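You operate a simulated robot arm through the tools that you are given. There is no shell and no other tool.

You run a simulated two-armed robot. Do the job below in one go: nothing can be reset, and whatever is moved stays where it is left.

Task
Pack the P-305 and P-618 boxes in the Drosnek carton and shut it.
Fine: the cream boxes; fold both flaps down; leave the third box out. Set down upright: what you pick out.
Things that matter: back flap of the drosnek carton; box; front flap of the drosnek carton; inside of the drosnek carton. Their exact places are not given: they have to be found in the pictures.

The check looks at the end state, three seconds after you hand in, the way a careful person would. Anything else that was tipped, shoved, dropped, spilled or broken makes it a failure. Flat cloth is picked up by pressing the open fingertips on it (5 to 10 N) and closing them slowly along it; thin cloth reads only 2 to 8 mm in the jaws.

Robot
Two 7-joint arms with two-finger parallel grippers on one trunk, on a base that drives. Base frame: it is fixed to the floor where the robot stands at the start and does not move with it; the origin is under the middle of the robot, x ahead of it, y to its left, z up; the surface under the hand at the start is at about z = 820. Readings come in mm, rad, newtons and seconds.
The left shoulder is at the start at [50, 177, 1204], the right one opposite. With the tool pointing down near the work surface each hand reaches from about 100 to 680 mm from the robot's upright axis, wherever it stands, measured 20 degrees to its own side. Places, roughly: back flap of the drosnek carton [800, 100, 1000]; front flap of the drosnek carton [400, 100, 1000]; inside of the drosnek carton [600, 100, 800]. Payload 3.43 kg a hand.
The tool frame of a hand sits at the grasp point between the pads (the TCP): z along the fingers, y along the line on which they close. The tips reach 34 mm beyond it. Largest opening 128 mm; finger width 24, thickness 12; the body of the gripper, 48 by 130 mm, starts 96 mm behind the TCP.
Orientation is that of the tool frame in the base frame, as a unit quaternion [x, y, z, w]. With the fingers straight down and closing along the base's y, the tool's x points along the base's -x, its y along +y and its z along -z.

Tools
- The arms move only by the tool step_arm. It takes "left_deltas", "right_deltas" or both (then of equal length, played together; a hand with none holds still); each is a list of rows, each a list of 3 entries, a list of its own where there are three numbers: the shift along the tool's x, y, z in mm, then the turn, a rotation vector about the tool's x, y, z in rad, then the finger opening in mm, from 0 to 128. In form: [[[tx, ty, tz], [ax, ay, az], claw], ...]. A call has 1 to 20 rows; each row shifts and turns the commanded pose from where the row before left it, along the tool's axes as they then stand. A row lasts 0.2 s, in which the tool goes at most 50 mm and 0.15 rad; a call with a longer step from one row to the next is refused whole, and so is a gripper value outside its range. A pose out of reach is approached as far as the arm can. The call stops where the force on the tool passes 40 N (or 10 N more than at its start, if that is more) or the arm is blocked; 0.2 s more then pass. The fingers move at their own pace (about 108 mm/s each) and stop on an object; they squeeze with about 23 N. The grip force told is the motor's: it shows also when the fingers shut on nothing. Time passes only in rows, and 0.2 s behind the last, so rows that do not move let the fingers close. It gives the time, the measured TCP pose, the force on the tool (base axes), the opening and the grip force at its end, in the units of the frame above (readings bear some noise), with the torque about the TCP (base axes, N m) and any sound that the robot's microphone picked up.
- Cameras (640 x 400 px; columns grow to the right, rows downward): "scene" is now at [160.5, -11.2, 1384.2]; the picture's right is [-0.11, -0.99, 0.00], its down [-0.39, 0.05, -0.92] and it looks along [0.91, -0.11, -0.39] (base axes); focal length 214 px, centre (320, 200). "left" rides on the left gripper at [76, 11, -160] in its tool frame; the picture's right is [-0.15, 0.99, 0.00], its down [-0.88, -0.13, -0.46] and it looks along [-0.45, -0.07, 0.89] (tool axes); focal length 234 px, centre (320, 200). "right" rides on the right gripper at [76, -11, -160] in its tool frame; the picture's right is [0.15, 0.99, 0.00], its down [-0.88, 0.13, -0.46] and it looks along [-0.45, 0.07, 0.89] (tool axes); focal length 234 px, centre (320, 200).
- camera(camera): a new picture of that camera. It takes no simulated time.
- raise_lower(by): slides the trunk up (or, below 0, down) by that many mm; the arms and the scene camera ride with it, the base frame stays. It gives what a move gives, with no picture.
- drive_base(legs): drives the robot by 1 to 6 legs, each [ahead, turn to the left] in mm and rad, along the robot's own axes; the way and the turn of a leg run together, so that a leg with both is an arc; at most 1500 mm and 3.142 rad a leg. The arms and the cameras ride along, it lands a little off, and it stops where it bumps. It gives what a move gives.
- head_to(pan, tilt): turns the head with the scene camera to pan (to the left, within 1.396 rad either way) and tilt (down, from -0.506 to 1.204), counted from straight ahead of the robot. It gives what a move gives.
- locate(camera, pixels): for up to 12 pixels [column, row] of the newest picture of that camera ("zoom" is the newest enlarged one), the place [x, y, z] in the base frame of the surface seen there, good to about 2 mm. It takes no simulated time.
- zoom(camera, box): a new picture of the part [left, top, right, bottom] of that camera's present view, enlarged. It takes no simulated time.
- finish_job(): hands the job in; it is judged then, once.

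Unless the task says otherwise, let go and move clear before handing in.

The tools are called by a JSON object that holds its "fn" and its "kwargs". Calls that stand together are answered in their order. step_arm: Moves the arms, as the interface text tells. Its arguments: {"type":"object","properties":{"left_deltas":{"type":"array"},"right_deltas":{"type":"array"}},"required":[]} The other tools are called the same way: raise_lower (by) slides the trunk up or down; drive_base (legs) drives the base; head_to (pan, tilt) turns the head that bears the scene camera; camera (camera) takes a picture; locate (camera, pixels) gives the place of the surface under pixels of a picture; zoom (camera, box) takes an enlarged picture of a part of a camera's view; finish_job () hands the job in.

At the start:

```text
time_s: 0.0
left_ee_pos: [393.3, 197.4, 1260.6]
left_tool_rot: [0.001, 1.0, 0.0, 0.001]
left_wrist_force: [0.0, 0.5, -0.3]
left_ft_torque: [0.04, 0.02, -0.02]
left_finger_gap: 128.0
left_grip_force: 0.0
right_ee_pos: [359.5, -98.5, 1333.6]
right_tool_rot: [0.0, 1.0, 0.001, 0.001]
right_wrist_force: [0.1, -0.9, -0.4]
right_ft_torque: [0.03, 0.0, 0.02]
right_finger_gap: 128.0
right_grip_force: 0.0
trunk travel left (down, up): [-375.0, 26.0]
robot x, y, heading: [0.7, -3.1, -0.004]
head pan, tilt: [-0.115, 0.407]
```

scene: 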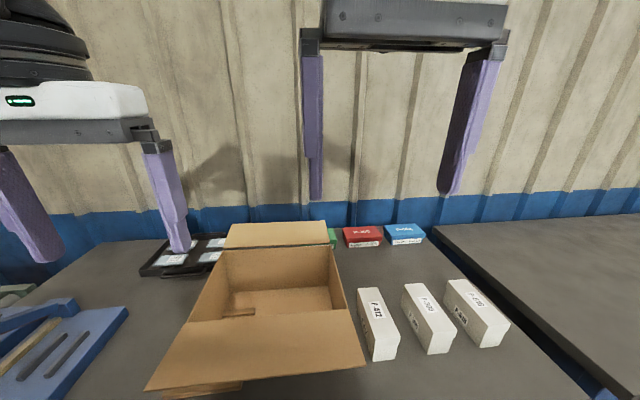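
right: 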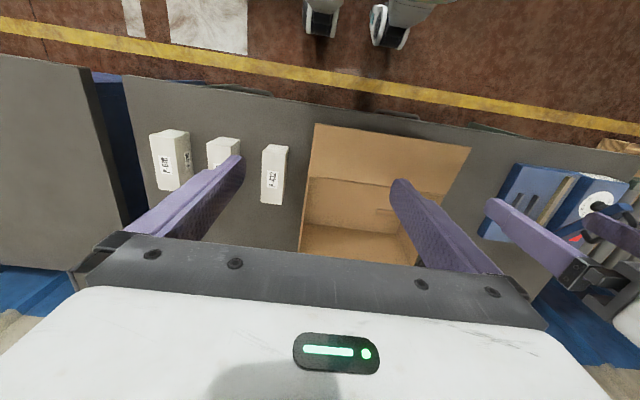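
left: 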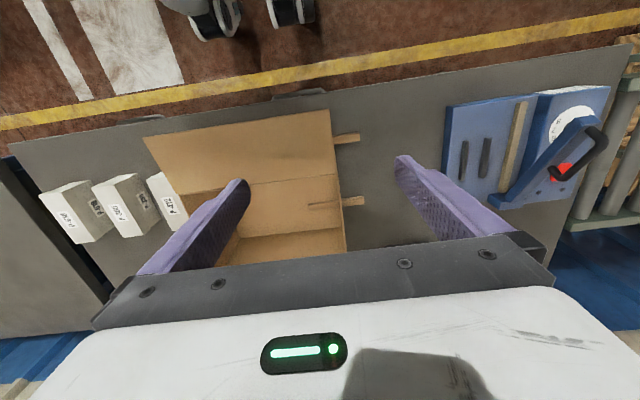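

The scene shows the open carton around (270,300) and three cream boxes at about (377,325), (428,318), (476,312). I'll zoom in to read their labels.

{"fn": "zoom", "kwargs": {"camera": "scene", "box": [340, 260, 520, 372]}}

{"fn": "zoom", "kwargs": {"camera": "right", "box": [140, 120, 300, 220]}}

{"fn": "zoom", "kwargs": {"camera": "scene", "box": [130, 210, 370, 400]}}

```text
3.56 times, centred on (430, 316) of scene
```

zoom: 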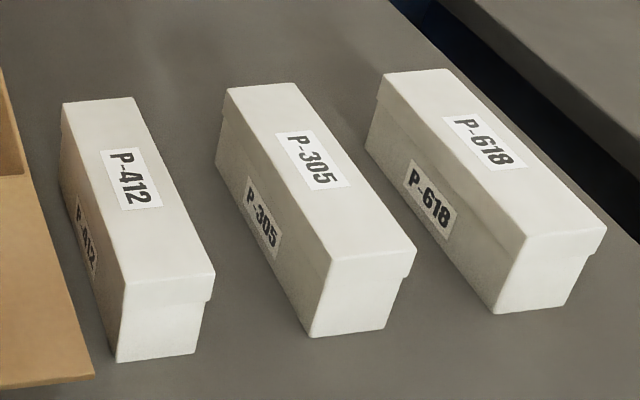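

```text
4.00 times, centred on (220, 170) of right
```

zoom: 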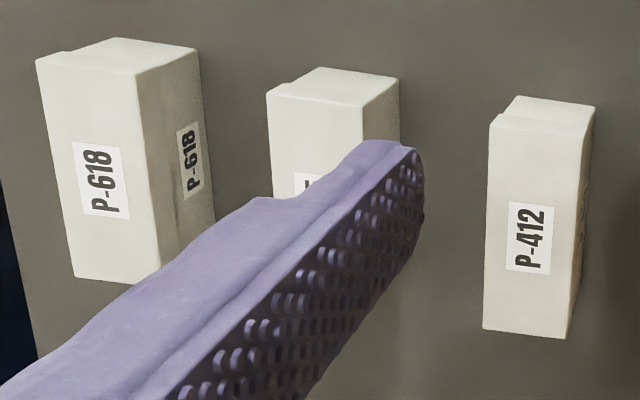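

```text
2.11 times, centred on (250, 305) of scene
```

zoom: 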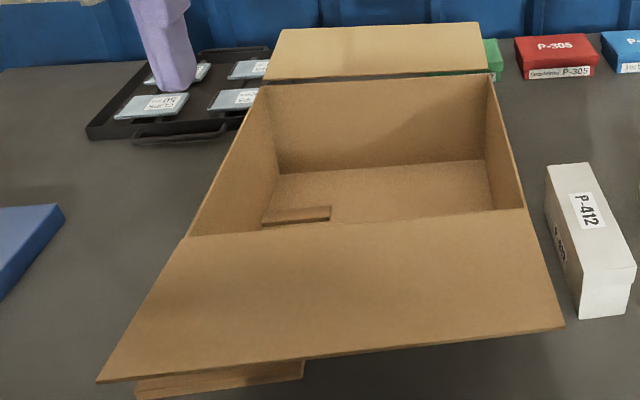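

The cream boxes read P-412, P-305 and P-618 from left to right, and a red P-305 box stands at the back, which I leave alone. Next I'll measure the carton and boxes, and check the strips by the carton.

{"fn": "zoom", "kwargs": {"camera": "left", "box": [130, 90, 400, 260]}}

{"fn": "locate", "kwargs": {"camera": "scene", "pixels": [[146, 389], [363, 365], [202, 323], [344, 310], [226, 251], [333, 246], [230, 226], [326, 222], [240, 300], [320, 290], [290, 270], [200, 388]]}}

{"fn": "locate", "kwargs": {"camera": "right", "pixels": [[165, 140], [170, 188], [225, 145], [273, 152], [270, 200], [180, 165], [285, 170], [140, 210], [215, 160]]}}

```text
2.35 times, centred on (265, 175) of left
```

zoom: 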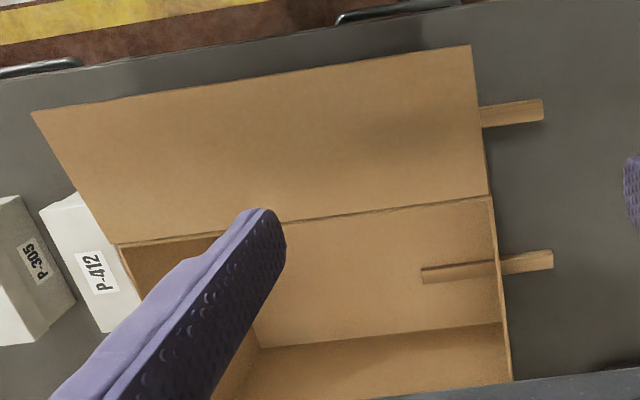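

```text
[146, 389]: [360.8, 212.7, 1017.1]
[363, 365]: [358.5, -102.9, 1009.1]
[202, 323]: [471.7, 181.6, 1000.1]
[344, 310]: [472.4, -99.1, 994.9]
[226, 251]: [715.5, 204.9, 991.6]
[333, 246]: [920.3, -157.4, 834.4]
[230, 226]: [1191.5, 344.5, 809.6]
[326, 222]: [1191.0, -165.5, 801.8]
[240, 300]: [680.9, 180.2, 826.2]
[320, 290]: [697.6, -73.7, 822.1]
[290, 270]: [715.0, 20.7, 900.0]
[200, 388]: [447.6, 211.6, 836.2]
```

```text
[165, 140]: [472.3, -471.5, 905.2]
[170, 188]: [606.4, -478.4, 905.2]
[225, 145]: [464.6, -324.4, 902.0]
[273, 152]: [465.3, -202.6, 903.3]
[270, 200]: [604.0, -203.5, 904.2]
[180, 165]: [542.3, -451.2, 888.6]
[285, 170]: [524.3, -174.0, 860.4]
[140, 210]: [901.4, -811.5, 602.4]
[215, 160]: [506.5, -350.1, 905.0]
```

The carton rim is at about z=995 and runs x 472–715, with the flaps lying out level. The cream boxes' tops are at about z=905. A wooden strip seems to pass the carton's left wall, so I'll tilt the head down for a closer look.

{"fn": "head_to", "kwargs": {"pan": -0.1, "tilt": 0.75}}

{"fn": "camera", "kwargs": {"camera": "scene"}}

{"fn": "zoom", "kwargs": {"camera": "scene", "box": [140, 110, 380, 260]}}

```text
time_s: 0.8
left_ee_pos: [393.4, 198.3, 1260.2]
left_tool_rot: [0.001, 1.0, 0.0, 0.0]
left_wrist_force: [-0.4, 0.3, -0.3]
left_ft_torque: [-0.01, 0.02, -0.01]
left_finger_gap: 127.9
left_grip_force: 0.0
right_ee_pos: [357.9, -98.0, 1335.1]
right_tool_rot: [-0.001, 1.0, 0.001, 0.0]
right_wrist_force: [-1.1, 0.6, 0.4]
right_ft_torque: [-0.02, 0.0, 0.02]
right_finger_gap: 127.9
right_grip_force: 0.1
trunk travel left (down, up): [-375.0, 26.0]
robot x, y, heading: [-2.4, -0.1, -0.0]
head pan, tilt: [-0.099, 0.75]
```

```text
taken
```

scene: 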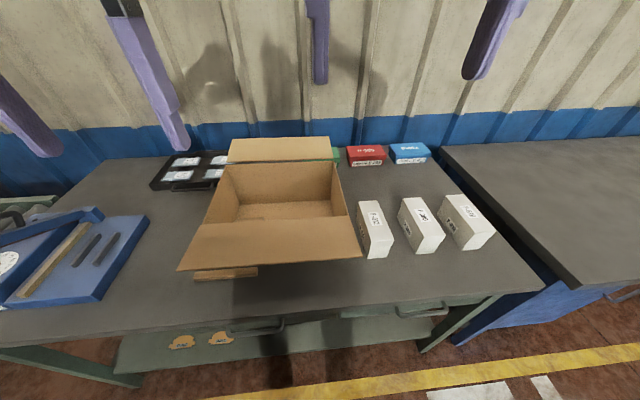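

```text
2.67 times, centred on (260, 185) of scene
```

zoom: 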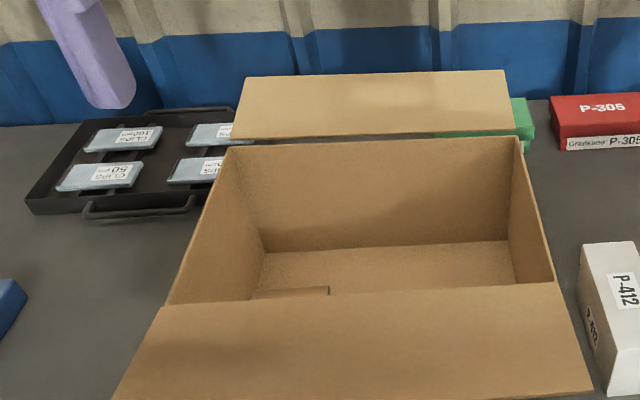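

The back flap overhangs close to a tray and a green box, and the strip shows inside the carton at (225,218). I'll move both hands forward, high up, to look down from the wrist cameras.

{"fn": "step_arm", "kwargs": {"left_deltas": [[[-45, 0, 0], [0, 0, 0], 128], [[-45, 0, 0], [0, 0, 0], 128], [[-45, 0, 0], [0, 0, 0], 128], [[-45, 0, 0], [0, 0, 0], 128], [[-45, 0, 0], [0, 0, 0], 128]], "right_deltas": [[[-40, -28, 0], [0, 0, 0], 128], [[-40, -28, 0], [0, 0, 0], 128], [[-40, -28, 0], [0, 0, 0], 128], [[-40, -28, 0], [0, 0, 0], 128], [[-30, -28, 0], [0, 0, 0], 128]]}}

{"fn": "camera", "kwargs": {"camera": "left"}}

{"fn": "camera", "kwargs": {"camera": "right"}}

{"fn": "camera", "kwargs": {"camera": "scene"}}

```text
time_s: 2.0
left_ee_pos: [585.1, 197.9, 1260.9]
left_tool_rot: [0.001, 1.0, 0.0, 0.002]
left_wrist_force: [1.2, 0.5, 1.5]
left_ft_torque: [-0.03, -0.01, -0.01]
left_finger_gap: 127.9
left_grip_force: 0.1
left hand out of reach, approached as far as the arm can: row 5
right_ee_pos: [537.3, -235.3, 1327.5]
right_tool_rot: [-0.002, 1.0, 0.002, 0.003]
right_wrist_force: [0.8, 0.0, -0.7]
right_ft_torque: [-0.01, 0.02, -0.02]
right_finger_gap: 128.0
right_grip_force: 0.0
right hand out of reach, approached as far as the arm can: row 5
trunk travel left (down, up): [-375.0, 26.0]
robot x, y, heading: [-1.2, 2.9, -0.002]
head pan, tilt: [-0.099, 0.75]
```

```text
taken
```

left: 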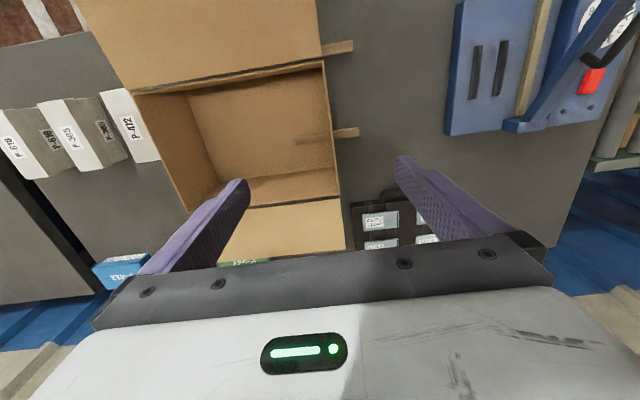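

```text
taken
```

right: 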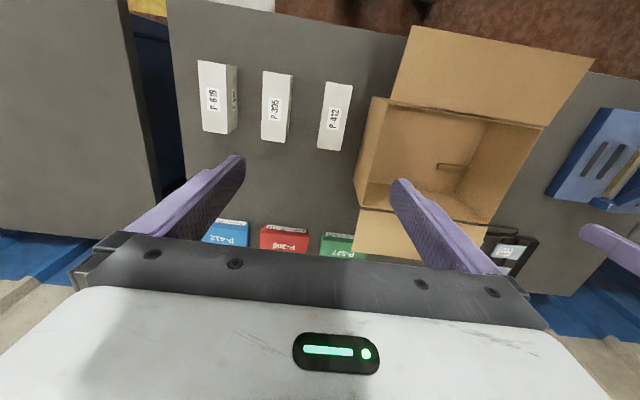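

```text
taken
```

scene: 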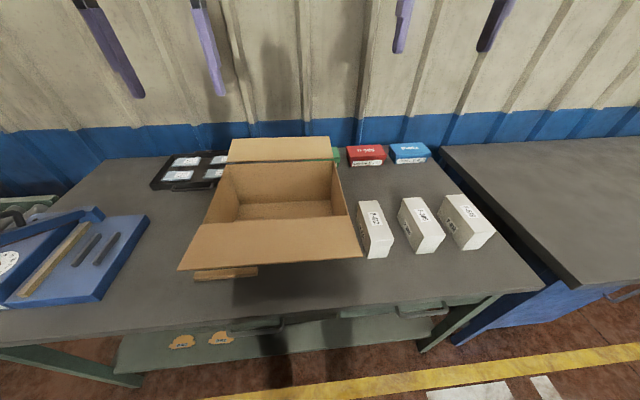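

{"fn": "zoom", "kwargs": {"camera": "left", "box": [100, 0, 400, 260]}}

{"fn": "locate", "kwargs": {"camera": "left", "pixels": [[133, 93], [324, 61], [189, 210], [340, 195], [218, 176], [330, 165], [345, 247], [300, 137], [325, 132], [352, 132], [350, 46], [338, 130]]}}

{"fn": "locate", "kwargs": {"camera": "right", "pixels": [[200, 62], [226, 64], [229, 133], [203, 128], [236, 110], [265, 72], [292, 75], [286, 141], [262, 138], [288, 110], [327, 82], [341, 150]]}}

{"fn": "zoom", "kwargs": {"camera": "right", "box": [180, 40, 380, 165]}}

{"fn": "locate", "kwargs": {"camera": "right", "pixels": [[412, 28], [590, 62], [392, 103], [545, 128], [356, 200], [485, 222], [352, 257], [392, 260], [440, 168], [468, 168], [330, 245], [430, 140]]}}

```text
1.54 times, centred on (250, 130) of left
```

zoom: 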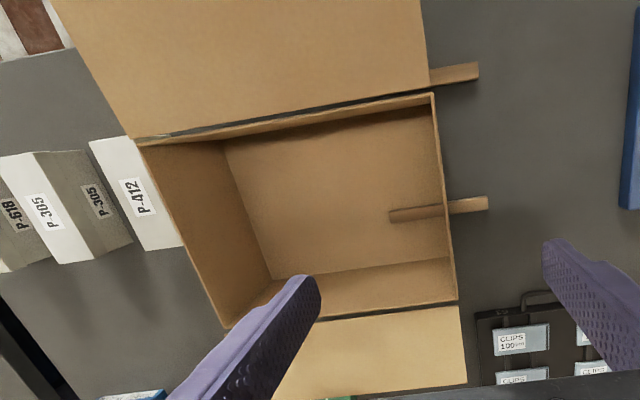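

```text
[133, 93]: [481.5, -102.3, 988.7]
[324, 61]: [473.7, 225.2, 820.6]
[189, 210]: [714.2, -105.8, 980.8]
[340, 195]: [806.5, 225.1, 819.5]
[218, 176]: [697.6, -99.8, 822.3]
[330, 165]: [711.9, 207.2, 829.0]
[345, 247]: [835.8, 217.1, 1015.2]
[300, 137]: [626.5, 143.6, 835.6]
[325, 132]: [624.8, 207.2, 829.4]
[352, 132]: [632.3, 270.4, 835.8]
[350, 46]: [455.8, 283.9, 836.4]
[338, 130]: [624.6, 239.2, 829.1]
```

```text
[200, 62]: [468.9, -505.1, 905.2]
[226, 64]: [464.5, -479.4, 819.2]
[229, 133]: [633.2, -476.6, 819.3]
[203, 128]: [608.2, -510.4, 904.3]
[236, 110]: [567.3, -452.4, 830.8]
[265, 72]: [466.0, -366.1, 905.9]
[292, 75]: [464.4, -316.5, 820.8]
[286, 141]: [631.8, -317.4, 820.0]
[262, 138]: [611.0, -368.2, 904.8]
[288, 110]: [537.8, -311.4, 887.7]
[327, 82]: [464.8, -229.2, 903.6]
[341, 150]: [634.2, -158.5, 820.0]
```

```text
3.20 times, centred on (280, 102) of right
```

zoom: 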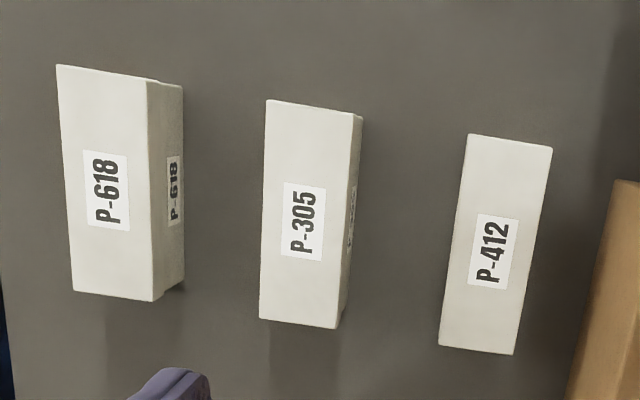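

```text
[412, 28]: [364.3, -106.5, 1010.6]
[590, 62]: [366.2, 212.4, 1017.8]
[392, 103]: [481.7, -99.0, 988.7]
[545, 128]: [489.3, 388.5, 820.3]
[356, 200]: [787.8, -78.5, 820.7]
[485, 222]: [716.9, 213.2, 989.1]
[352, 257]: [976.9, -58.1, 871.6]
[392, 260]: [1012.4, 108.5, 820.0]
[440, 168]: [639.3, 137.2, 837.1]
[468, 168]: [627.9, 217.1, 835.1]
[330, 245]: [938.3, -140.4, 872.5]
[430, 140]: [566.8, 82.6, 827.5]
```

The strip is a wooden bar on the table, at x≈630 with its top at z≈836. It juts into the carton from y≈140 leftwards, so I'll keep the boxes at y<130. Now I'll measure the box tops precisely in the zoom picture.

{"fn": "locate", "kwargs": {"camera": "zoom", "pixels": [[271, 104], [347, 117], [336, 322], [263, 314], [62, 70], [144, 86], [149, 294], [77, 285], [473, 138], [547, 152], [509, 349], [443, 341]]}}

{"fn": "zoom", "kwargs": {"camera": "right", "box": [340, 0, 640, 280]}}

```text
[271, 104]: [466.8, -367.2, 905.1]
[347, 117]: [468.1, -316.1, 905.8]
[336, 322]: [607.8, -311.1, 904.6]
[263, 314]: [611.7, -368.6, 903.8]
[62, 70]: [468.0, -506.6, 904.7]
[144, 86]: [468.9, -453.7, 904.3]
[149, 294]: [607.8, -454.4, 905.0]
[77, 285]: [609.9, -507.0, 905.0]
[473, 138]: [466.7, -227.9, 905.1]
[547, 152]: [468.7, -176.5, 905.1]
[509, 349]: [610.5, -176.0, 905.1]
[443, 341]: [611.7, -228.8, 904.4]
```

```text
1.43 times, centred on (490, 140) of right
```

zoom: 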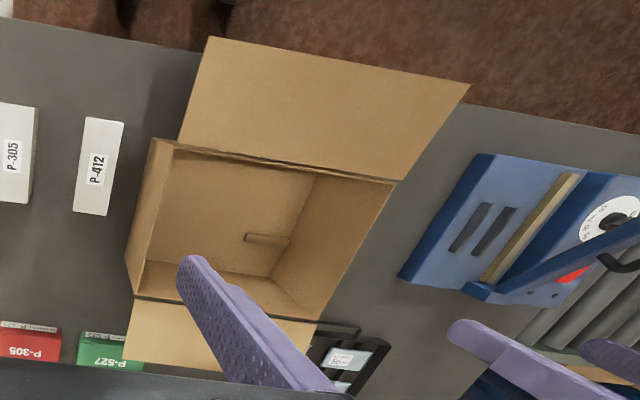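

All three boxes are aligned with the axes: P-412 is centred near (539,-202), P-305 near (539,-341) and P-618 near (539,-480), each about 58 mm wide with its top at 905. I'll lower the right hand above P-305 and pull the left hand back.

{"fn": "step_arm", "kwargs": {"right_deltas": [[[0, -15, 46], [0, 0, 0], 110], [[0, -15, 46], [0, 0, 0], 110], [[0, -15, 46], [0, 0, 0], 110], [[0, -15, 46], [0, 0, 0], 110], [[0, -15, 46], [0, 0, 0], 110], [[0, -15, 46], [0, 0, 0], 110], [[0, -15, 46], [0, 0, 0], 110]], "left_deltas": [[[35, 8, 0], [0, 0, 0], 128], [[35, 8, 0], [0, 0, 0], 128], [[35, 8, 0], [0, 0, 0], 128], [[35, 8, 0], [0, 0, 0], 128], [[35, 8, 0], [0, 0, 0], 128], [[35, 8, 0], [0, 0, 0], 128], [[35, 8, 0], [0, 0, 0], 128]]}}

{"fn": "camera", "kwargs": {"camera": "right"}}

{"fn": "camera", "kwargs": {"camera": "scene"}}

{"fn": "locate", "kwargs": {"camera": "scene", "pixels": [[300, 312], [450, 295], [180, 325], [240, 272], [257, 275], [322, 158], [170, 180], [340, 150], [310, 150], [232, 155], [210, 172]]}}

```text
time_s: 3.6
left_ee_pos: [337.9, 254.2, 1259.5]
left_tool_rot: [0.0, 1.0, -0.001, 0.001]
left_wrist_force: [-0.2, 0.5, 0.4]
left_ft_torque: [-0.02, -0.02, 0.0]
left_finger_gap: 127.9
left_grip_force: 0.1
right_ee_pos: [538.9, -341.7, 1003.9]
right_tool_rot: [-0.001, 1.0, 0.001, 0.002]
right_wrist_force: [-0.1, 0.4, 0.8]
right_ft_torque: [0.02, 0.0, -0.02]
right_finger_gap: 109.8
right_grip_force: 0.1
trunk travel left (down, up): [-375.0, 26.0]
robot x, y, heading: [0.9, -2.1, 0.004]
head pan, tilt: [-0.099, 0.75]
```

```text
taken
```

right: 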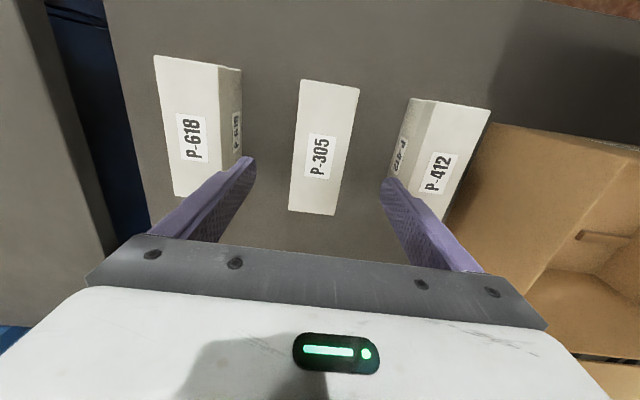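

```text
taken
```

scene: 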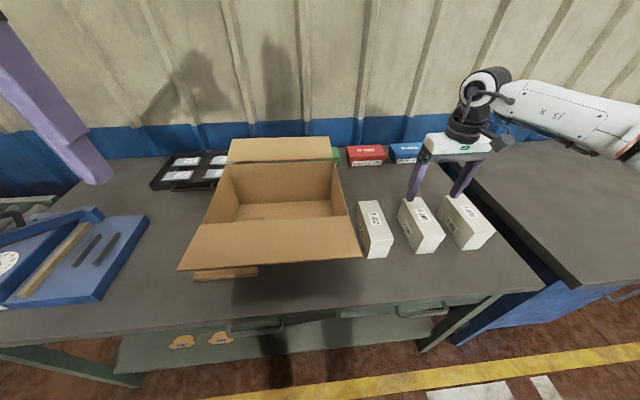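

```text
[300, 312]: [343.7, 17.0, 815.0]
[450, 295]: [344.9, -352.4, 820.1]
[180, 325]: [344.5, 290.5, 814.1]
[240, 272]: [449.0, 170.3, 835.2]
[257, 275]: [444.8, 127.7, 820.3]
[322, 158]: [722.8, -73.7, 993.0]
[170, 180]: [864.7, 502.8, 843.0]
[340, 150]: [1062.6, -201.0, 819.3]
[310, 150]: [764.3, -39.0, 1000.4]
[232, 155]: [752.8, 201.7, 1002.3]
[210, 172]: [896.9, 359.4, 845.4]
```

The hand is centred over P-305 and its label is clear at (318,157). The fingers straddle the box with room to its neighbours, so I'll descend to z≈873 and close.

{"fn": "step_arm", "kwargs": {"right_deltas": [[[0, 0, 40], [0, 0, 0], 104], [[0, 0, 40], [0, 0, 0], 104], [[0, 0, 40], [0, 0, 0], 104], [[0, 0, 11], [0, 0, 0], 104], [[0, 0, 0], [0, 0, 0], 104]]}}

{"fn": "camera", "kwargs": {"camera": "right"}}

{"fn": "zoom", "kwargs": {"camera": "scene", "box": [340, 120, 540, 260]}}

```text
time_s: 4.8
left_ee_pos: [339.2, 254.9, 1261.0]
left_tool_rot: [0.0, 1.0, 0.0, 0.0]
left_wrist_force: [0.4, -1.4, 0.2]
left_ft_torque: [0.0, -0.01, 0.01]
left_finger_gap: 127.9
left_grip_force: 0.1
right_ee_pos: [539.7, -341.2, 870.8]
right_tool_rot: [0.001, 1.0, 0.001, 0.001]
right_wrist_force: [0.6, 0.6, 0.1]
right_ft_torque: [-0.03, 0.04, 0.01]
right_finger_gap: 104.0
right_grip_force: 0.0
trunk travel left (down, up): [-375.0, 26.0]
robot x, y, heading: [0.6, -1.0, -0.001]
head pan, tilt: [-0.099, 0.75]
```

```text
taken
```

right: 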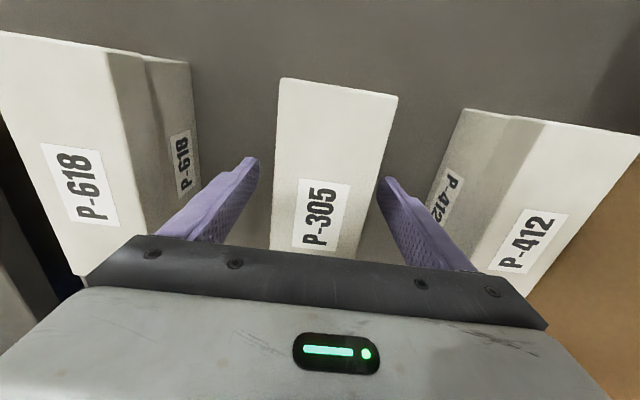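

```text
2.86 times, centred on (440, 190) of scene
```

zoom: 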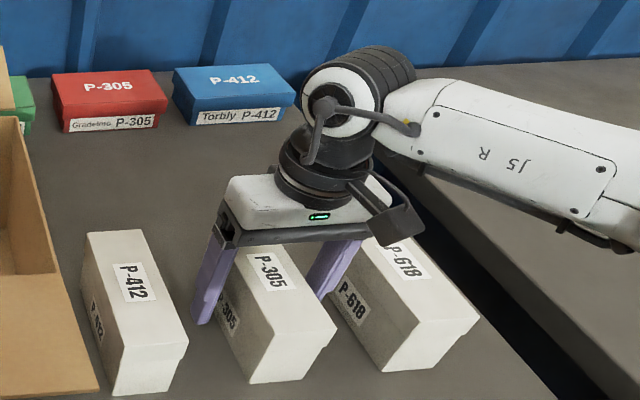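

P-305 sits between the fingers, with clear space on both sides, and nothing is touching. I'll close on it, wait, then lift it slightly.

{"fn": "step_arm", "kwargs": {"right_deltas": [[[0, 0, 0], [0, 0, 0], 80], [[0, 0, 0], [0, 0, 0], 68], [[0, 0, 0], [0, 0, 0], 60], [[0, 0, 0], [0, 0, 0], 50], [[0, 0, 0], [0, 0, 0], 30], [[0, 0, 0], [0, 0, 0], 30]]}}

{"fn": "step_arm", "kwargs": {"right_deltas": [[[0, 0, -8], [0, 0, 0], 30], [[0, 0, -20], [0, 0, 0], 30], [[0, 0, -20], [0, 0, 0], 30], [[0, 0, 0], [0, 0, 0], 30]]}}

{"fn": "camera", "kwargs": {"camera": "right"}}

{"fn": "zoom", "kwargs": {"camera": "scene", "box": [340, 120, 540, 260]}}

```text
time_s: 6.2
left_ee_pos: [338.4, 254.4, 1261.0]
left_tool_rot: [0.0, 1.0, 0.001, 0.0]
left_wrist_force: [0.0, 0.1, -0.7]
left_ft_torque: [0.04, 0.0, -0.01]
left_finger_gap: 128.2
left_grip_force: 0.1
right_ee_pos: [537.6, -342.4, 872.6]
right_tool_rot: [0.001, 1.0, 0.001, 0.001]
right_wrist_force: [-1.2, -0.9, 0.3]
right_ft_torque: [-0.19, 0.02, -0.02]
right_finger_gap: 59.8
right_grip_force: 23.0
trunk travel left (down, up): [-375.0, 26.0]
robot x, y, heading: [-0.9, 0.2, 0.003]
head pan, tilt: [-0.099, 0.75]
```

```text
time_s: 7.2
left_ee_pos: [338.4, 254.5, 1259.7]
left_tool_rot: [0.0, 1.0, -0.001, 0.0]
left_wrist_force: [-0.4, 0.5, -0.1]
left_ft_torque: [-0.02, 0.03, -0.01]
left_finger_gap: 128.0
left_grip_force: 0.0
right_ee_pos: [539.8, -339.9, 919.9]
right_tool_rot: [0.001, 1.0, 0.001, 0.002]
right_wrist_force: [-0.1, 0.0, 0.0]
right_ft_torque: [0.12, -0.34, 0.0]
right_finger_gap: 59.6
right_grip_force: 23.8
trunk travel left (down, up): [-375.0, 26.0]
robot x, y, heading: [0.0, -0.7, -0.003]
head pan, tilt: [-0.099, 0.75]
```

```text
taken
```

right: 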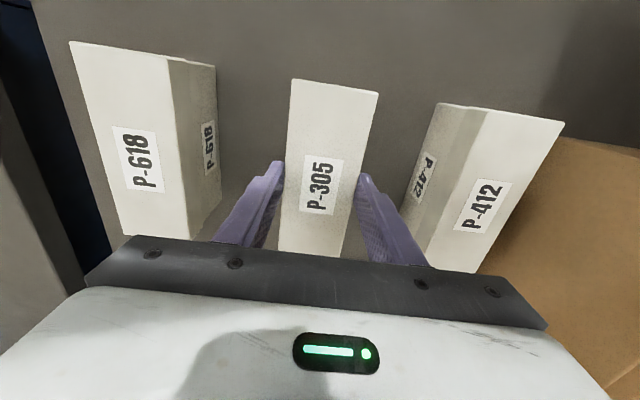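

```text
2.86 times, centred on (440, 190) of scene
```

zoom: 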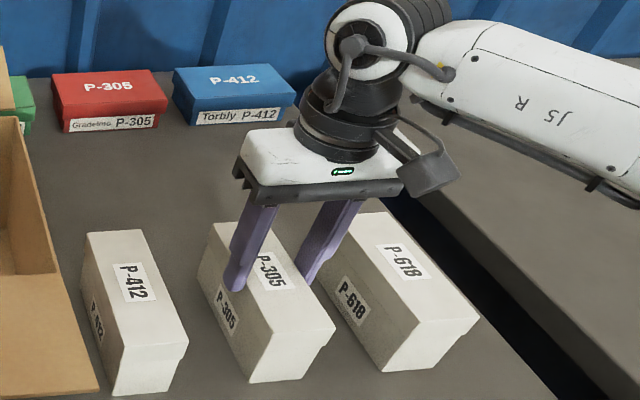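

The box in the scene picture looks unmoved after the lift. I'll check the height of its top and the fingers to see whether it slipped.

{"fn": "locate", "kwargs": {"camera": "right", "pixels": [[295, 85], [375, 97], [320, 150], [340, 240], [285, 245], [165, 90], [500, 150]]}}

{"fn": "zoom", "kwargs": {"camera": "right", "box": [200, 60, 440, 270]}}

{"fn": "zoom", "kwargs": {"camera": "scene", "box": [380, 160, 480, 260]}}

```text
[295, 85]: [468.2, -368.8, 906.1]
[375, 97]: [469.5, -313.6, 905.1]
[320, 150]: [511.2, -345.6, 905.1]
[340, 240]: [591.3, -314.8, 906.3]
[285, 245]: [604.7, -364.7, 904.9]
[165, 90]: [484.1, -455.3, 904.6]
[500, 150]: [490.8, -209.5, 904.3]
```

```text
1.90 times, centred on (320, 165) of right
```

zoom: 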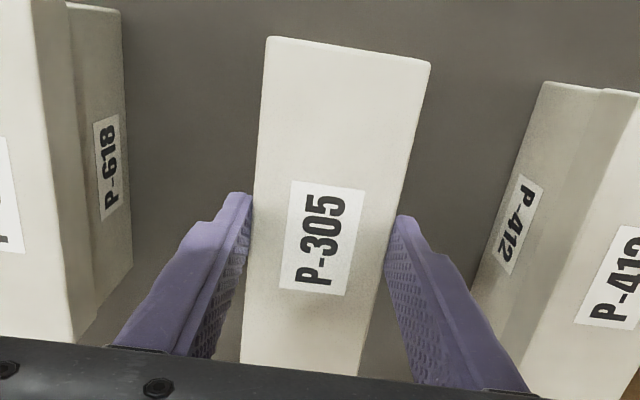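

```text
4.00 times, centred on (430, 210) of scene
```

zoom: 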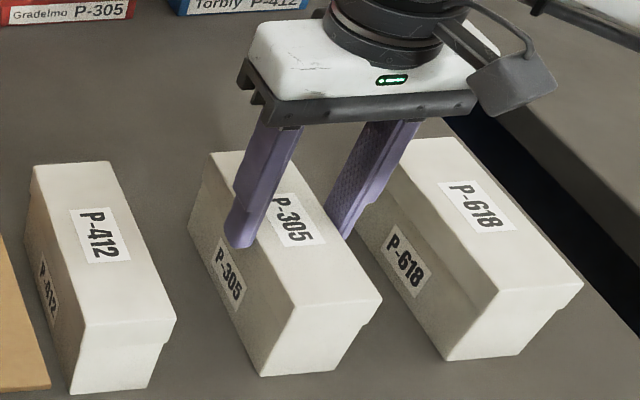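

The box top is still at z=905, so the fingers slid up it. I'll reopen, go deeper to z≈857, close again, and lift in tiny steps while watching the force.

{"fn": "step_arm", "kwargs": {"right_deltas": [[[0, 0, 0], [0, 0, 0], 90], [[0, 0, 0], [0, 0, 0], 90], [[0, 0, 20], [0, 0, 0], 90], [[0, 0, 25], [0, 0, 0], 90], [[0, 0, 17], [0, 0, 0], 90], [[0, 0, 0], [0, 0, 0], 90], [[0, 0, 0], [0, 0, 0], 66], [[0, 0, 0], [0, 0, 0], 40], [[0, 0, 0], [0, 0, 0], 0], [[0, 0, 0], [0, 0, 0], 0], [[0, 0, 0], [0, 0, 0], 0]]}}

{"fn": "step_arm", "kwargs": {"right_deltas": [[[0, 0, -1], [0, 0, 0], 0], [[0, 0, -2], [0, 0, 0], 0]]}}

{"fn": "camera", "kwargs": {"camera": "right"}}

```text
time_s: 9.6
left_ee_pos: [339.8, 253.6, 1258.3]
left_tool_rot: [0.001, 1.0, 0.0, 0.0]
left_wrist_force: [0.5, 0.8, -0.9]
left_ft_torque: [0.0, 0.01, 0.0]
left_finger_gap: 128.2
left_grip_force: 0.0
right_ee_pos: [539.6, -341.8, 858.0]
right_tool_rot: [0.0, 1.0, 0.0, 0.001]
right_wrist_force: [-0.2, -1.3, -0.4]
right_ft_torque: [-0.06, -0.18, -0.01]
right_finger_gap: 60.2
right_grip_force: 22.3
trunk travel left (down, up): [-375.0, 26.0]
robot x, y, heading: [-2.3, -4.3, -0.003]
head pan, tilt: [-0.099, 0.75]
```

```text
time_s: 10.2
left_ee_pos: [338.8, 253.0, 1259.5]
left_tool_rot: [0.0, 1.0, 0.0, 0.0]
left_wrist_force: [0.1, -0.3, 0.3]
left_ft_torque: [-0.02, 0.0, -0.02]
left_finger_gap: 127.9
left_grip_force: 0.1
right_ee_pos: [539.6, -340.5, 861.1]
right_tool_rot: [0.0, 1.0, 0.001, 0.001]
right_wrist_force: [0.0, 0.3, -4.3]
right_ft_torque: [-0.05, 0.0, -0.01]
right_finger_gap: 59.6
right_grip_force: 23.1
trunk travel left (down, up): [-375.0, 26.0]
robot x, y, heading: [1.8, -0.2, -0.003]
head pan, tilt: [-0.099, 0.75]
```

```text
taken
```

right: 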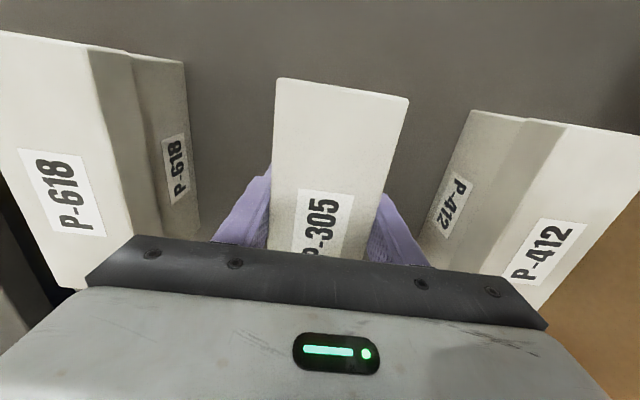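

This time a downward load of 4.3 N appeared, so the box is being carried or nearly so. I'll keep raising slowly and check.

{"fn": "step_arm", "kwargs": {"right_deltas": [[[0, 0, -2], [0, 0, 0], 0], [[0, 0, -2], [0, 0, 0], 0], [[0, 0, -3], [0, 0, 0], 0], [[0, 0, -3], [0, 0, 0], 0]]}}

{"fn": "camera", "kwargs": {"camera": "right"}}

{"fn": "locate", "kwargs": {"camera": "right", "pixels": [[285, 90], [395, 105], [300, 180], [365, 180], [230, 130]]}}

{"fn": "zoom", "kwargs": {"camera": "scene", "box": [380, 160, 480, 260]}}

```text
time_s: 11.2
left_ee_pos: [338.7, 255.0, 1258.8]
left_tool_rot: [0.0, 1.0, 0.0, 0.0]
left_wrist_force: [-0.1, 0.2, 0.1]
left_ft_torque: [0.01, 0.0, -0.02]
left_finger_gap: 128.2
left_grip_force: 0.0
right_ee_pos: [540.5, -341.7, 871.1]
right_tool_rot: [0.0, 1.0, 0.001, 0.0]
right_wrist_force: [0.0, -0.5, -5.0]
right_ft_torque: [0.02, -0.01, -0.02]
right_finger_gap: 60.0
right_grip_force: 23.1
trunk travel left (down, up): [-375.0, 26.0]
robot x, y, heading: [0.4, 1.6, 0.004]
head pan, tilt: [-0.099, 0.75]
```

```text
taken
```

right: 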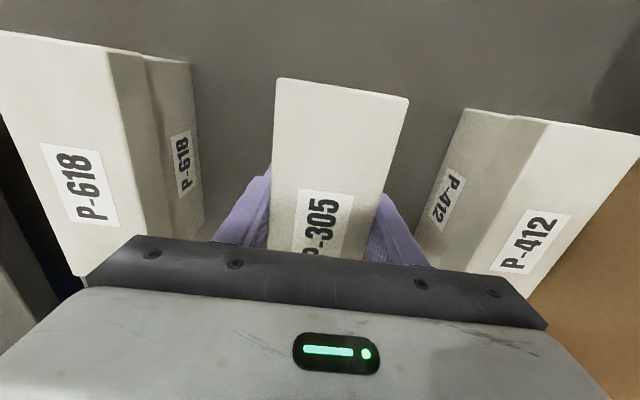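

```text
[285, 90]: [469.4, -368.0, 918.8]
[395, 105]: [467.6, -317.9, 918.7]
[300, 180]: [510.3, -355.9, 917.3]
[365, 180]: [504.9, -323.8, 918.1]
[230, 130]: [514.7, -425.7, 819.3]
```

```text
4.00 times, centred on (430, 210) of scene
```

zoom: 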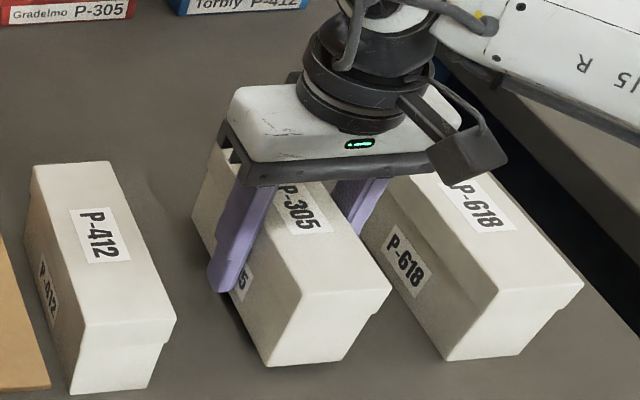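

P-305 is now lifted 13 mm, level, with a steady 5 N load, so slow motion holds it. I'll raise it gently until its bottom clears the rim.

{"fn": "step_arm", "kwargs": {"right_deltas": [[[0, 0, -4], [0, 0, 0], 0], [[0, 0, -7], [0, 0, 0], 0], [[0, 0, -10], [0, 0, 0], 0], [[0, 0, -13], [0, 0, 0], 0], [[0, 0, -15], [0, 0, 0], 0], [[0, 0, -15], [0, 0, 0], 0], [[0, 0, -15], [0, 0, 0], 0], [[0, 0, -15], [0, 0, 0], 0], [[0, 0, -15], [0, 0, 0], 0], [[0, 0, -15], [0, 0, 0], 0], [[0, 0, -15], [0, 0, 0], 0], [[0, 0, -15], [0, 0, 0], 0], [[0, 0, -15], [0, 0, 0], 0], [[0, 0, -15], [0, 0, 0], 0], [[0, 0, -10], [0, 0, 0], 0], [[0, 0, -6], [0, 0, 0], 0], [[0, 0, -3], [0, 0, 0], 0]]}}

{"fn": "camera", "kwargs": {"camera": "right"}}

{"fn": "camera", "kwargs": {"camera": "scene"}}

```text
time_s: 14.8
left_ee_pos: [338.1, 254.7, 1260.6]
left_tool_rot: [0.0, 1.0, -0.001, 0.0]
left_wrist_force: [-1.0, 0.6, 0.5]
left_ft_torque: [0.0, 0.02, 0.0]
left_finger_gap: 128.0
left_grip_force: 0.2
right_ee_pos: [539.1, -342.2, 1074.9]
right_tool_rot: [0.0, 1.0, 0.001, 0.0]
right_wrist_force: [0.0, 0.5, -4.6]
right_ft_torque: [0.0, 0.02, 0.01]
right_finger_gap: 59.7
right_grip_force: 22.9
trunk travel left (down, up): [-375.0, 26.0]
robot x, y, heading: [2.6, -5.3, 0.001]
head pan, tilt: [-0.099, 0.75]
```

```text
taken
```

right: 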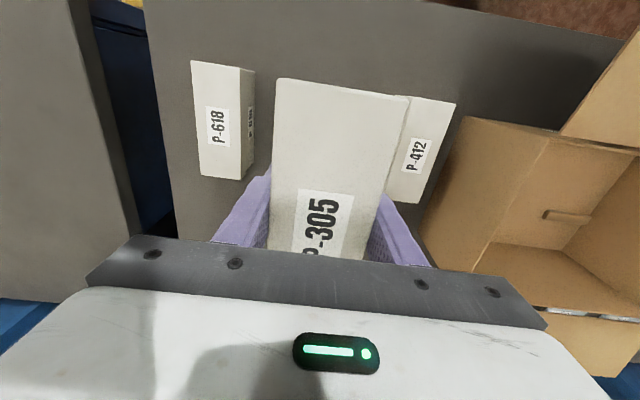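

```text
taken
```

scene: 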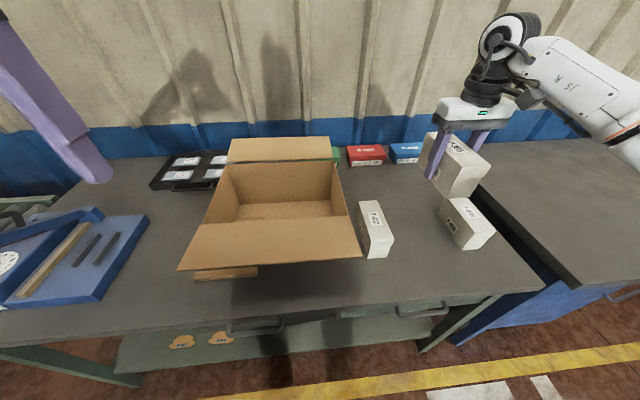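

The box's bottom is at about 1037, well above the rim at 995–1017. I'll carry it left over the carton to about (582,75).

{"fn": "step_arm", "kwargs": {"right_deltas": [[[-2.15, 10, 0], [0, 0, 0], 0], [[-2.15, 15, 0], [0, 0, 0], 0], [[-2.15, 23, 0], [0, 0, 0], 0], [[-2.15, 23, 0], [0, 0, 0], 0], [[-2.15, 23, 0], [0, 0, 0], 0], [[-2.15, 23, 0], [0, 0, 0], 0], [[-2.15, 23, 0], [0, 0, 0], 0], [[-2.15, 23, 0], [0, 0, 0], 0], [[-2.15, 23, 0], [0, 0, 0], 0], [[-2.15, 23, 0], [0, 0, 0], 0], [[-2.15, 23, 0], [0, 0, 0], 0], [[-2.15, 23, 0], [0, 0, 0], 0], [[-2.15, 23, 0], [0, 0, 0], 0], [[-2.15, 23, 0], [0, 0, 0], 0], [[-2.15, 23, 0], [0, 0, 0], 0], [[-2.15, 23, 0], [0, 0, 0], 0], [[-2.15, 23, 0], [0, 0, 0], 0], [[-2.15, 23, 0], [0, 0, 0], 0], [[-2.15, 15, 0], [0, 0, 0], 0], [[-2.15, 9, 0], [0, 0, 0], 0]]}}

{"fn": "camera", "kwargs": {"camera": "right"}}

{"fn": "camera", "kwargs": {"camera": "scene"}}

{"fn": "camera", "kwargs": {"camera": "left"}}

```text
time_s: 19.0
left_ee_pos: [339.3, 255.6, 1258.6]
left_tool_rot: [-0.001, 1.0, 0.0, 0.0]
left_wrist_force: [-0.3, -0.3, -0.9]
left_ft_torque: [-0.02, -0.03, -0.03]
left_finger_gap: 127.9
left_grip_force: 0.0
right_ee_pos: [579.6, 48.5, 1079.2]
right_tool_rot: [0.016, 1.0, 0.007, 0.003]
right_wrist_force: [-0.3, -0.6, -3.6]
right_ft_torque: [0.01, -0.01, -0.03]
right_finger_gap: 59.9
right_grip_force: 22.6
right hand out of reach, approached as far as the arm can: row 19, 20
trunk travel left (down, up): [-375.0, 26.0]
robot x, y, heading: [1.8, -0.2, -0.003]
head pan, tilt: [-0.099, 0.75]
```

```text
taken
```

right: 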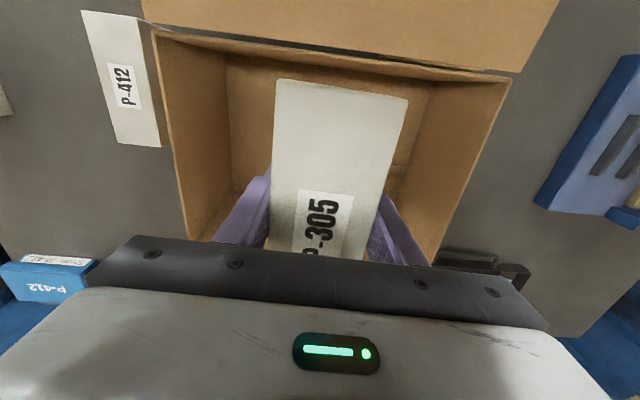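

```text
taken
```

scene: 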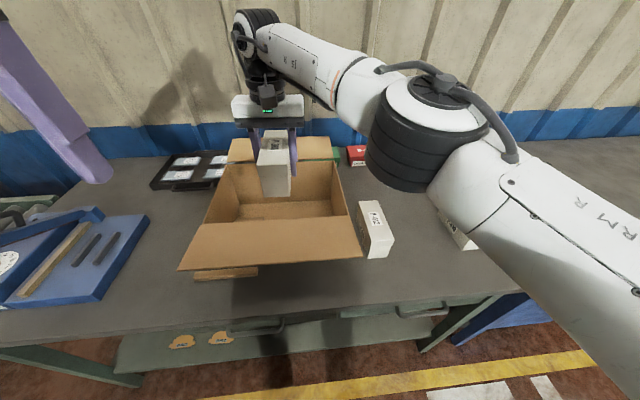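

```text
taken
```

left: 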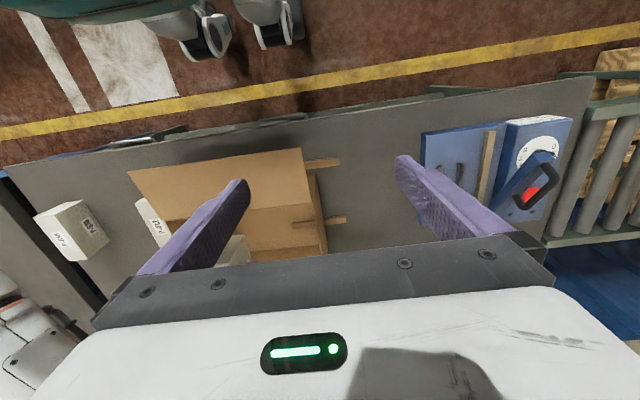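

The right arm is at its limit at y≈48, with the box hanging level over the carton. Before I choose a base move, I'll look down at the base and table edge.

{"fn": "head_to", "kwargs": {"pan": 0.0, "tilt": 1.2}}

{"fn": "camera", "kwargs": {"camera": "scene"}}

{"fn": "zoom", "kwargs": {"camera": "left", "box": [0, 0, 400, 200]}}

```text
time_s: 19.9
left_ee_pos: [339.6, 254.9, 1260.2]
left_tool_rot: [0.0, 1.0, 0.0, 0.0]
left_wrist_force: [-0.1, 0.8, -0.3]
left_ft_torque: [0.01, 0.03, 0.01]
left_finger_gap: 128.1
left_grip_force: 0.1
right_ee_pos: [578.3, 46.2, 1073.3]
right_tool_rot: [0.015, 1.0, 0.004, 0.0]
right_wrist_force: [0.6, 0.5, -4.6]
right_ft_torque: [0.0, 0.03, -0.01]
right_finger_gap: 59.8
right_grip_force: 23.5
trunk travel left (down, up): [-375.0, 26.0]
robot x, y, heading: [2.1, 0.7, -0.0]
head pan, tilt: [0.0, 1.201]
```

```text
taken
```

scene: 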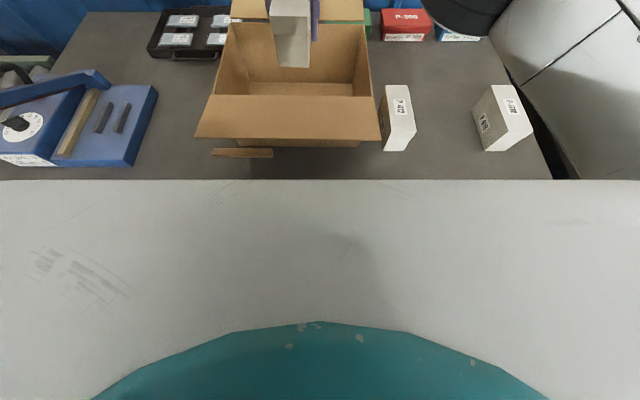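

```text
1.60 times, centred on (200, 100) of left
```

zoom: 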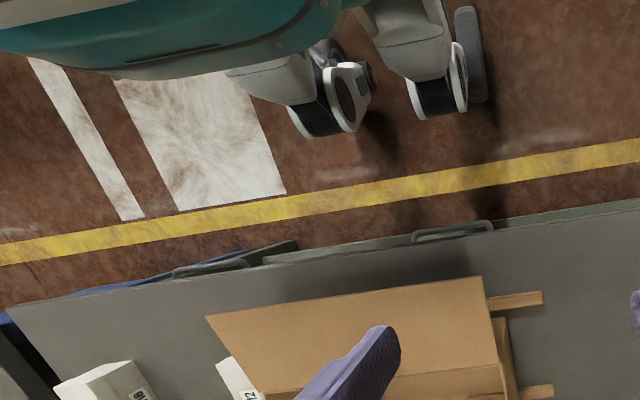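

The robot's own teal body and wheel pods are visible in the left picture. I'll measure the gap between them and the table front.

{"fn": "locate", "kwargs": {"camera": "left", "pixels": [[200, 82], [188, 75], [268, 70], [100, 48], [165, 47], [300, 140], [250, 150], [230, 45], [295, 5]]}}

{"fn": "locate", "kwargs": {"camera": "scene", "pixels": [[320, 300], [320, 325], [320, 200], [320, 185]]}}

```text
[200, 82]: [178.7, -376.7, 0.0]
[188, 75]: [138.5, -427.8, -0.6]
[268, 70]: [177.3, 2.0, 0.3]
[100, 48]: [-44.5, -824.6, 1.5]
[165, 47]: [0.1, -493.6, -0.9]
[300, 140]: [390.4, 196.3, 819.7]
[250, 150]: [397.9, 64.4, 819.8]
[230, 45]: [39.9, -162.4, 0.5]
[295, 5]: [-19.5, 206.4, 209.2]
```

```text
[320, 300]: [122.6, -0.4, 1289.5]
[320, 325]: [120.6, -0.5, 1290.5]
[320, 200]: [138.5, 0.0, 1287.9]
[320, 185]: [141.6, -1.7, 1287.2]
```

{"fn": "locate", "kwargs": {"camera": "left", "pixels": [[212, 45], [200, 55], [280, 18], [270, 22], [94, 20], [150, 15], [180, 10], [60, 15], [296, 20], [282, 118], [260, 125]]}}

```text
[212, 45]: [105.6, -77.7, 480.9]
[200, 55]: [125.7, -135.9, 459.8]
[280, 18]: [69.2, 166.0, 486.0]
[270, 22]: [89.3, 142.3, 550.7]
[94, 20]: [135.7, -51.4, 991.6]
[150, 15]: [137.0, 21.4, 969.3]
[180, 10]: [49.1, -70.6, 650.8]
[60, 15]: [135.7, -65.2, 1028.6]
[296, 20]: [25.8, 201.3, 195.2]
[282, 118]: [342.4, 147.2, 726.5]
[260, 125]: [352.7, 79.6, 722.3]
```

Body front is at x≈137 and the table edge at x≈342, so there is room to go ahead by 100 mm. I'll draw the box back and up a little first, then drive.

{"fn": "step_arm", "kwargs": {"right_deltas": [[[5, -2, -3], [0, 0, 0], 0], [[10, -3, -5], [0, 0, 0], 0], [[12, -3, -5], [0, 0, 0], 0], [[12, 0, -5], [0, 0, 0], 0], [[10, 0, -3], [0, 0, 0], 0], [[5, 0, 0], [0, 0, 0], 0]]}}

{"fn": "drive_base", "kwargs": {"legs": [[50, 0], [50, 0]]}}

{"fn": "camera", "kwargs": {"camera": "right"}}

{"fn": "head_to", "kwargs": {"pan": 0.0, "tilt": 0.85}}

{"fn": "camera", "kwargs": {"camera": "scene"}}

```text
time_s: 21.3
left_ee_pos: [338.7, 254.7, 1258.4]
left_tool_rot: [0.0, 1.0, 0.0, 0.001]
left_wrist_force: [-0.6, 0.3, -0.3]
left_ft_torque: [0.0, -0.03, 0.0]
left_finger_gap: 127.8
left_grip_force: 0.1
right_ee_pos: [514.9, 54.9, 1093.0]
right_tool_rot: [0.001, 1.0, 0.001, 0.0]
right_wrist_force: [-0.5, 0.2, -4.2]
right_ft_torque: [0.0, 0.0, 0.01]
right_finger_gap: 59.8
right_grip_force: 23.3
trunk travel left (down, up): [-375.0, 26.0]
robot x, y, heading: [0.3, 2.3, 0.004]
head pan, tilt: [0.0, 1.201]
```

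```text
time_s: 22.8
left_ee_pos: [438.6, 253.8, 1259.3]
left_tool_rot: [0.0, 1.0, 0.0, -0.002]
left_wrist_force: [0.3, -0.6, -0.3]
left_ft_torque: [0.01, 0.03, 0.03]
left_finger_gap: 128.1
left_grip_force: 0.1
right_ee_pos: [615.4, 54.1, 1091.3]
right_tool_rot: [0.001, 1.0, 0.001, 0.0]
right_wrist_force: [0.6, 0.3, -4.5]
right_ft_torque: [0.0, 0.04, -0.01]
right_finger_gap: 59.9
right_grip_force: 23.1
trunk travel left (down, up): [-375.0, 26.0]
robot x, y, heading: [98.5, -0.6, -0.003]
head pan, tilt: [0.0, 1.201]
```

```text
taken
```

right: 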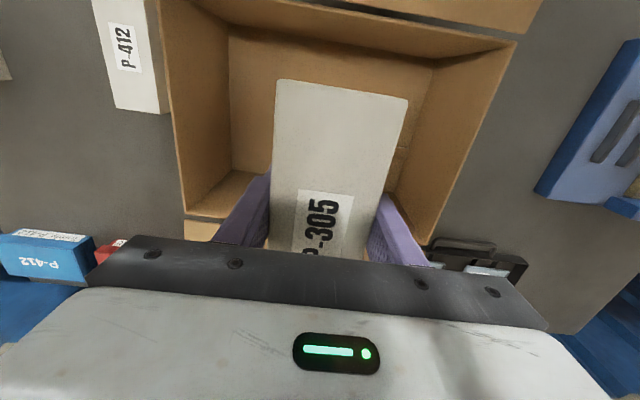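

```text
time_s: 23.6
left_ee_pos: [438.5, 255.0, 1259.4]
left_tool_rot: [-0.001, 1.0, 0.0, 0.001]
left_wrist_force: [0.8, -0.3, -0.4]
left_ft_torque: [0.0, -0.01, 0.02]
left_finger_gap: 127.9
left_grip_force: 0.0
right_ee_pos: [614.5, 55.2, 1093.7]
right_tool_rot: [0.0, 1.0, 0.0, 0.001]
right_wrist_force: [0.1, 0.1, -3.8]
right_ft_torque: [-0.01, 0.02, 0.0]
right_finger_gap: 59.9
right_grip_force: 23.1
trunk travel left (down, up): [-375.0, 26.0]
robot x, y, heading: [98.7, 0.8, -0.002]
head pan, tilt: [0.0, 0.85]
```

```text
taken
```

scene: 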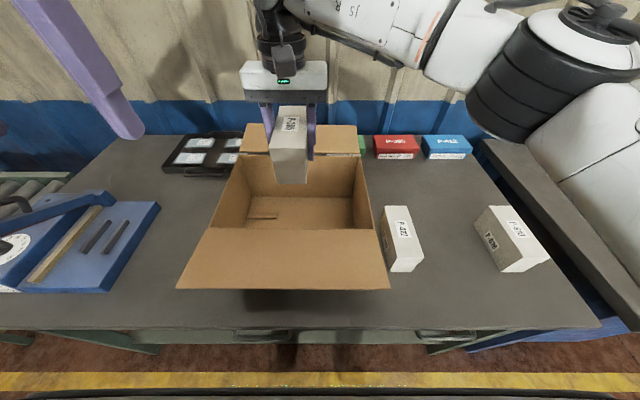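

The drive went cleanly and the box still hangs level. I'll measure the carton interior and bar once more before lowering.

{"fn": "locate", "kwargs": {"camera": "scene", "pixels": [[252, 200], [352, 200], [248, 218], [277, 215], [300, 210], [340, 222], [236, 180], [366, 185], [360, 215], [345, 210], [230, 222], [300, 226]]}}

{"fn": "zoom", "kwargs": {"camera": "scene", "box": [170, 120, 410, 300]}}

{"fn": "zoom", "kwargs": {"camera": "right", "box": [140, 0, 540, 250]}}

```text
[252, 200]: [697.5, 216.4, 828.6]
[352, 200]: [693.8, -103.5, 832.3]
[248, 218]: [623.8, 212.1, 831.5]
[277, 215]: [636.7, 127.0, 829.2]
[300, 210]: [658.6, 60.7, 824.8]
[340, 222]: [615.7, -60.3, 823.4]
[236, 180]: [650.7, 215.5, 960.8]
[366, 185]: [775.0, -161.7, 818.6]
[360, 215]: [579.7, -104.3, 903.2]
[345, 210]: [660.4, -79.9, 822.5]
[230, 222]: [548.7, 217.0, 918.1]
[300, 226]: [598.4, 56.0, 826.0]
```

```text
2.22 times, centred on (290, 210) of scene
```

zoom: 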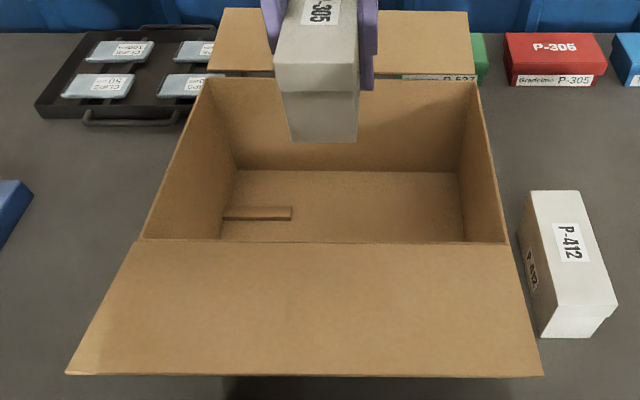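

```text
1.60 times, centred on (340, 125) of right
```

zoom: 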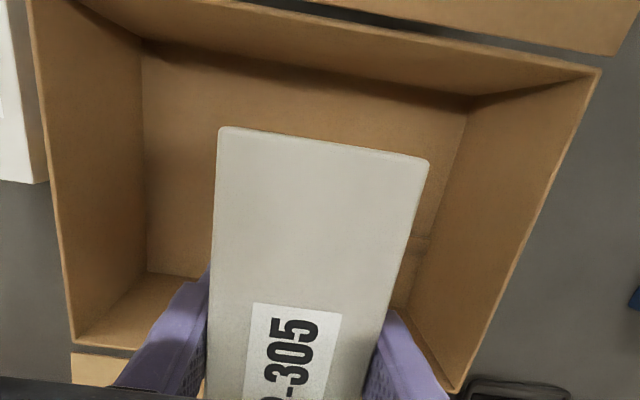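

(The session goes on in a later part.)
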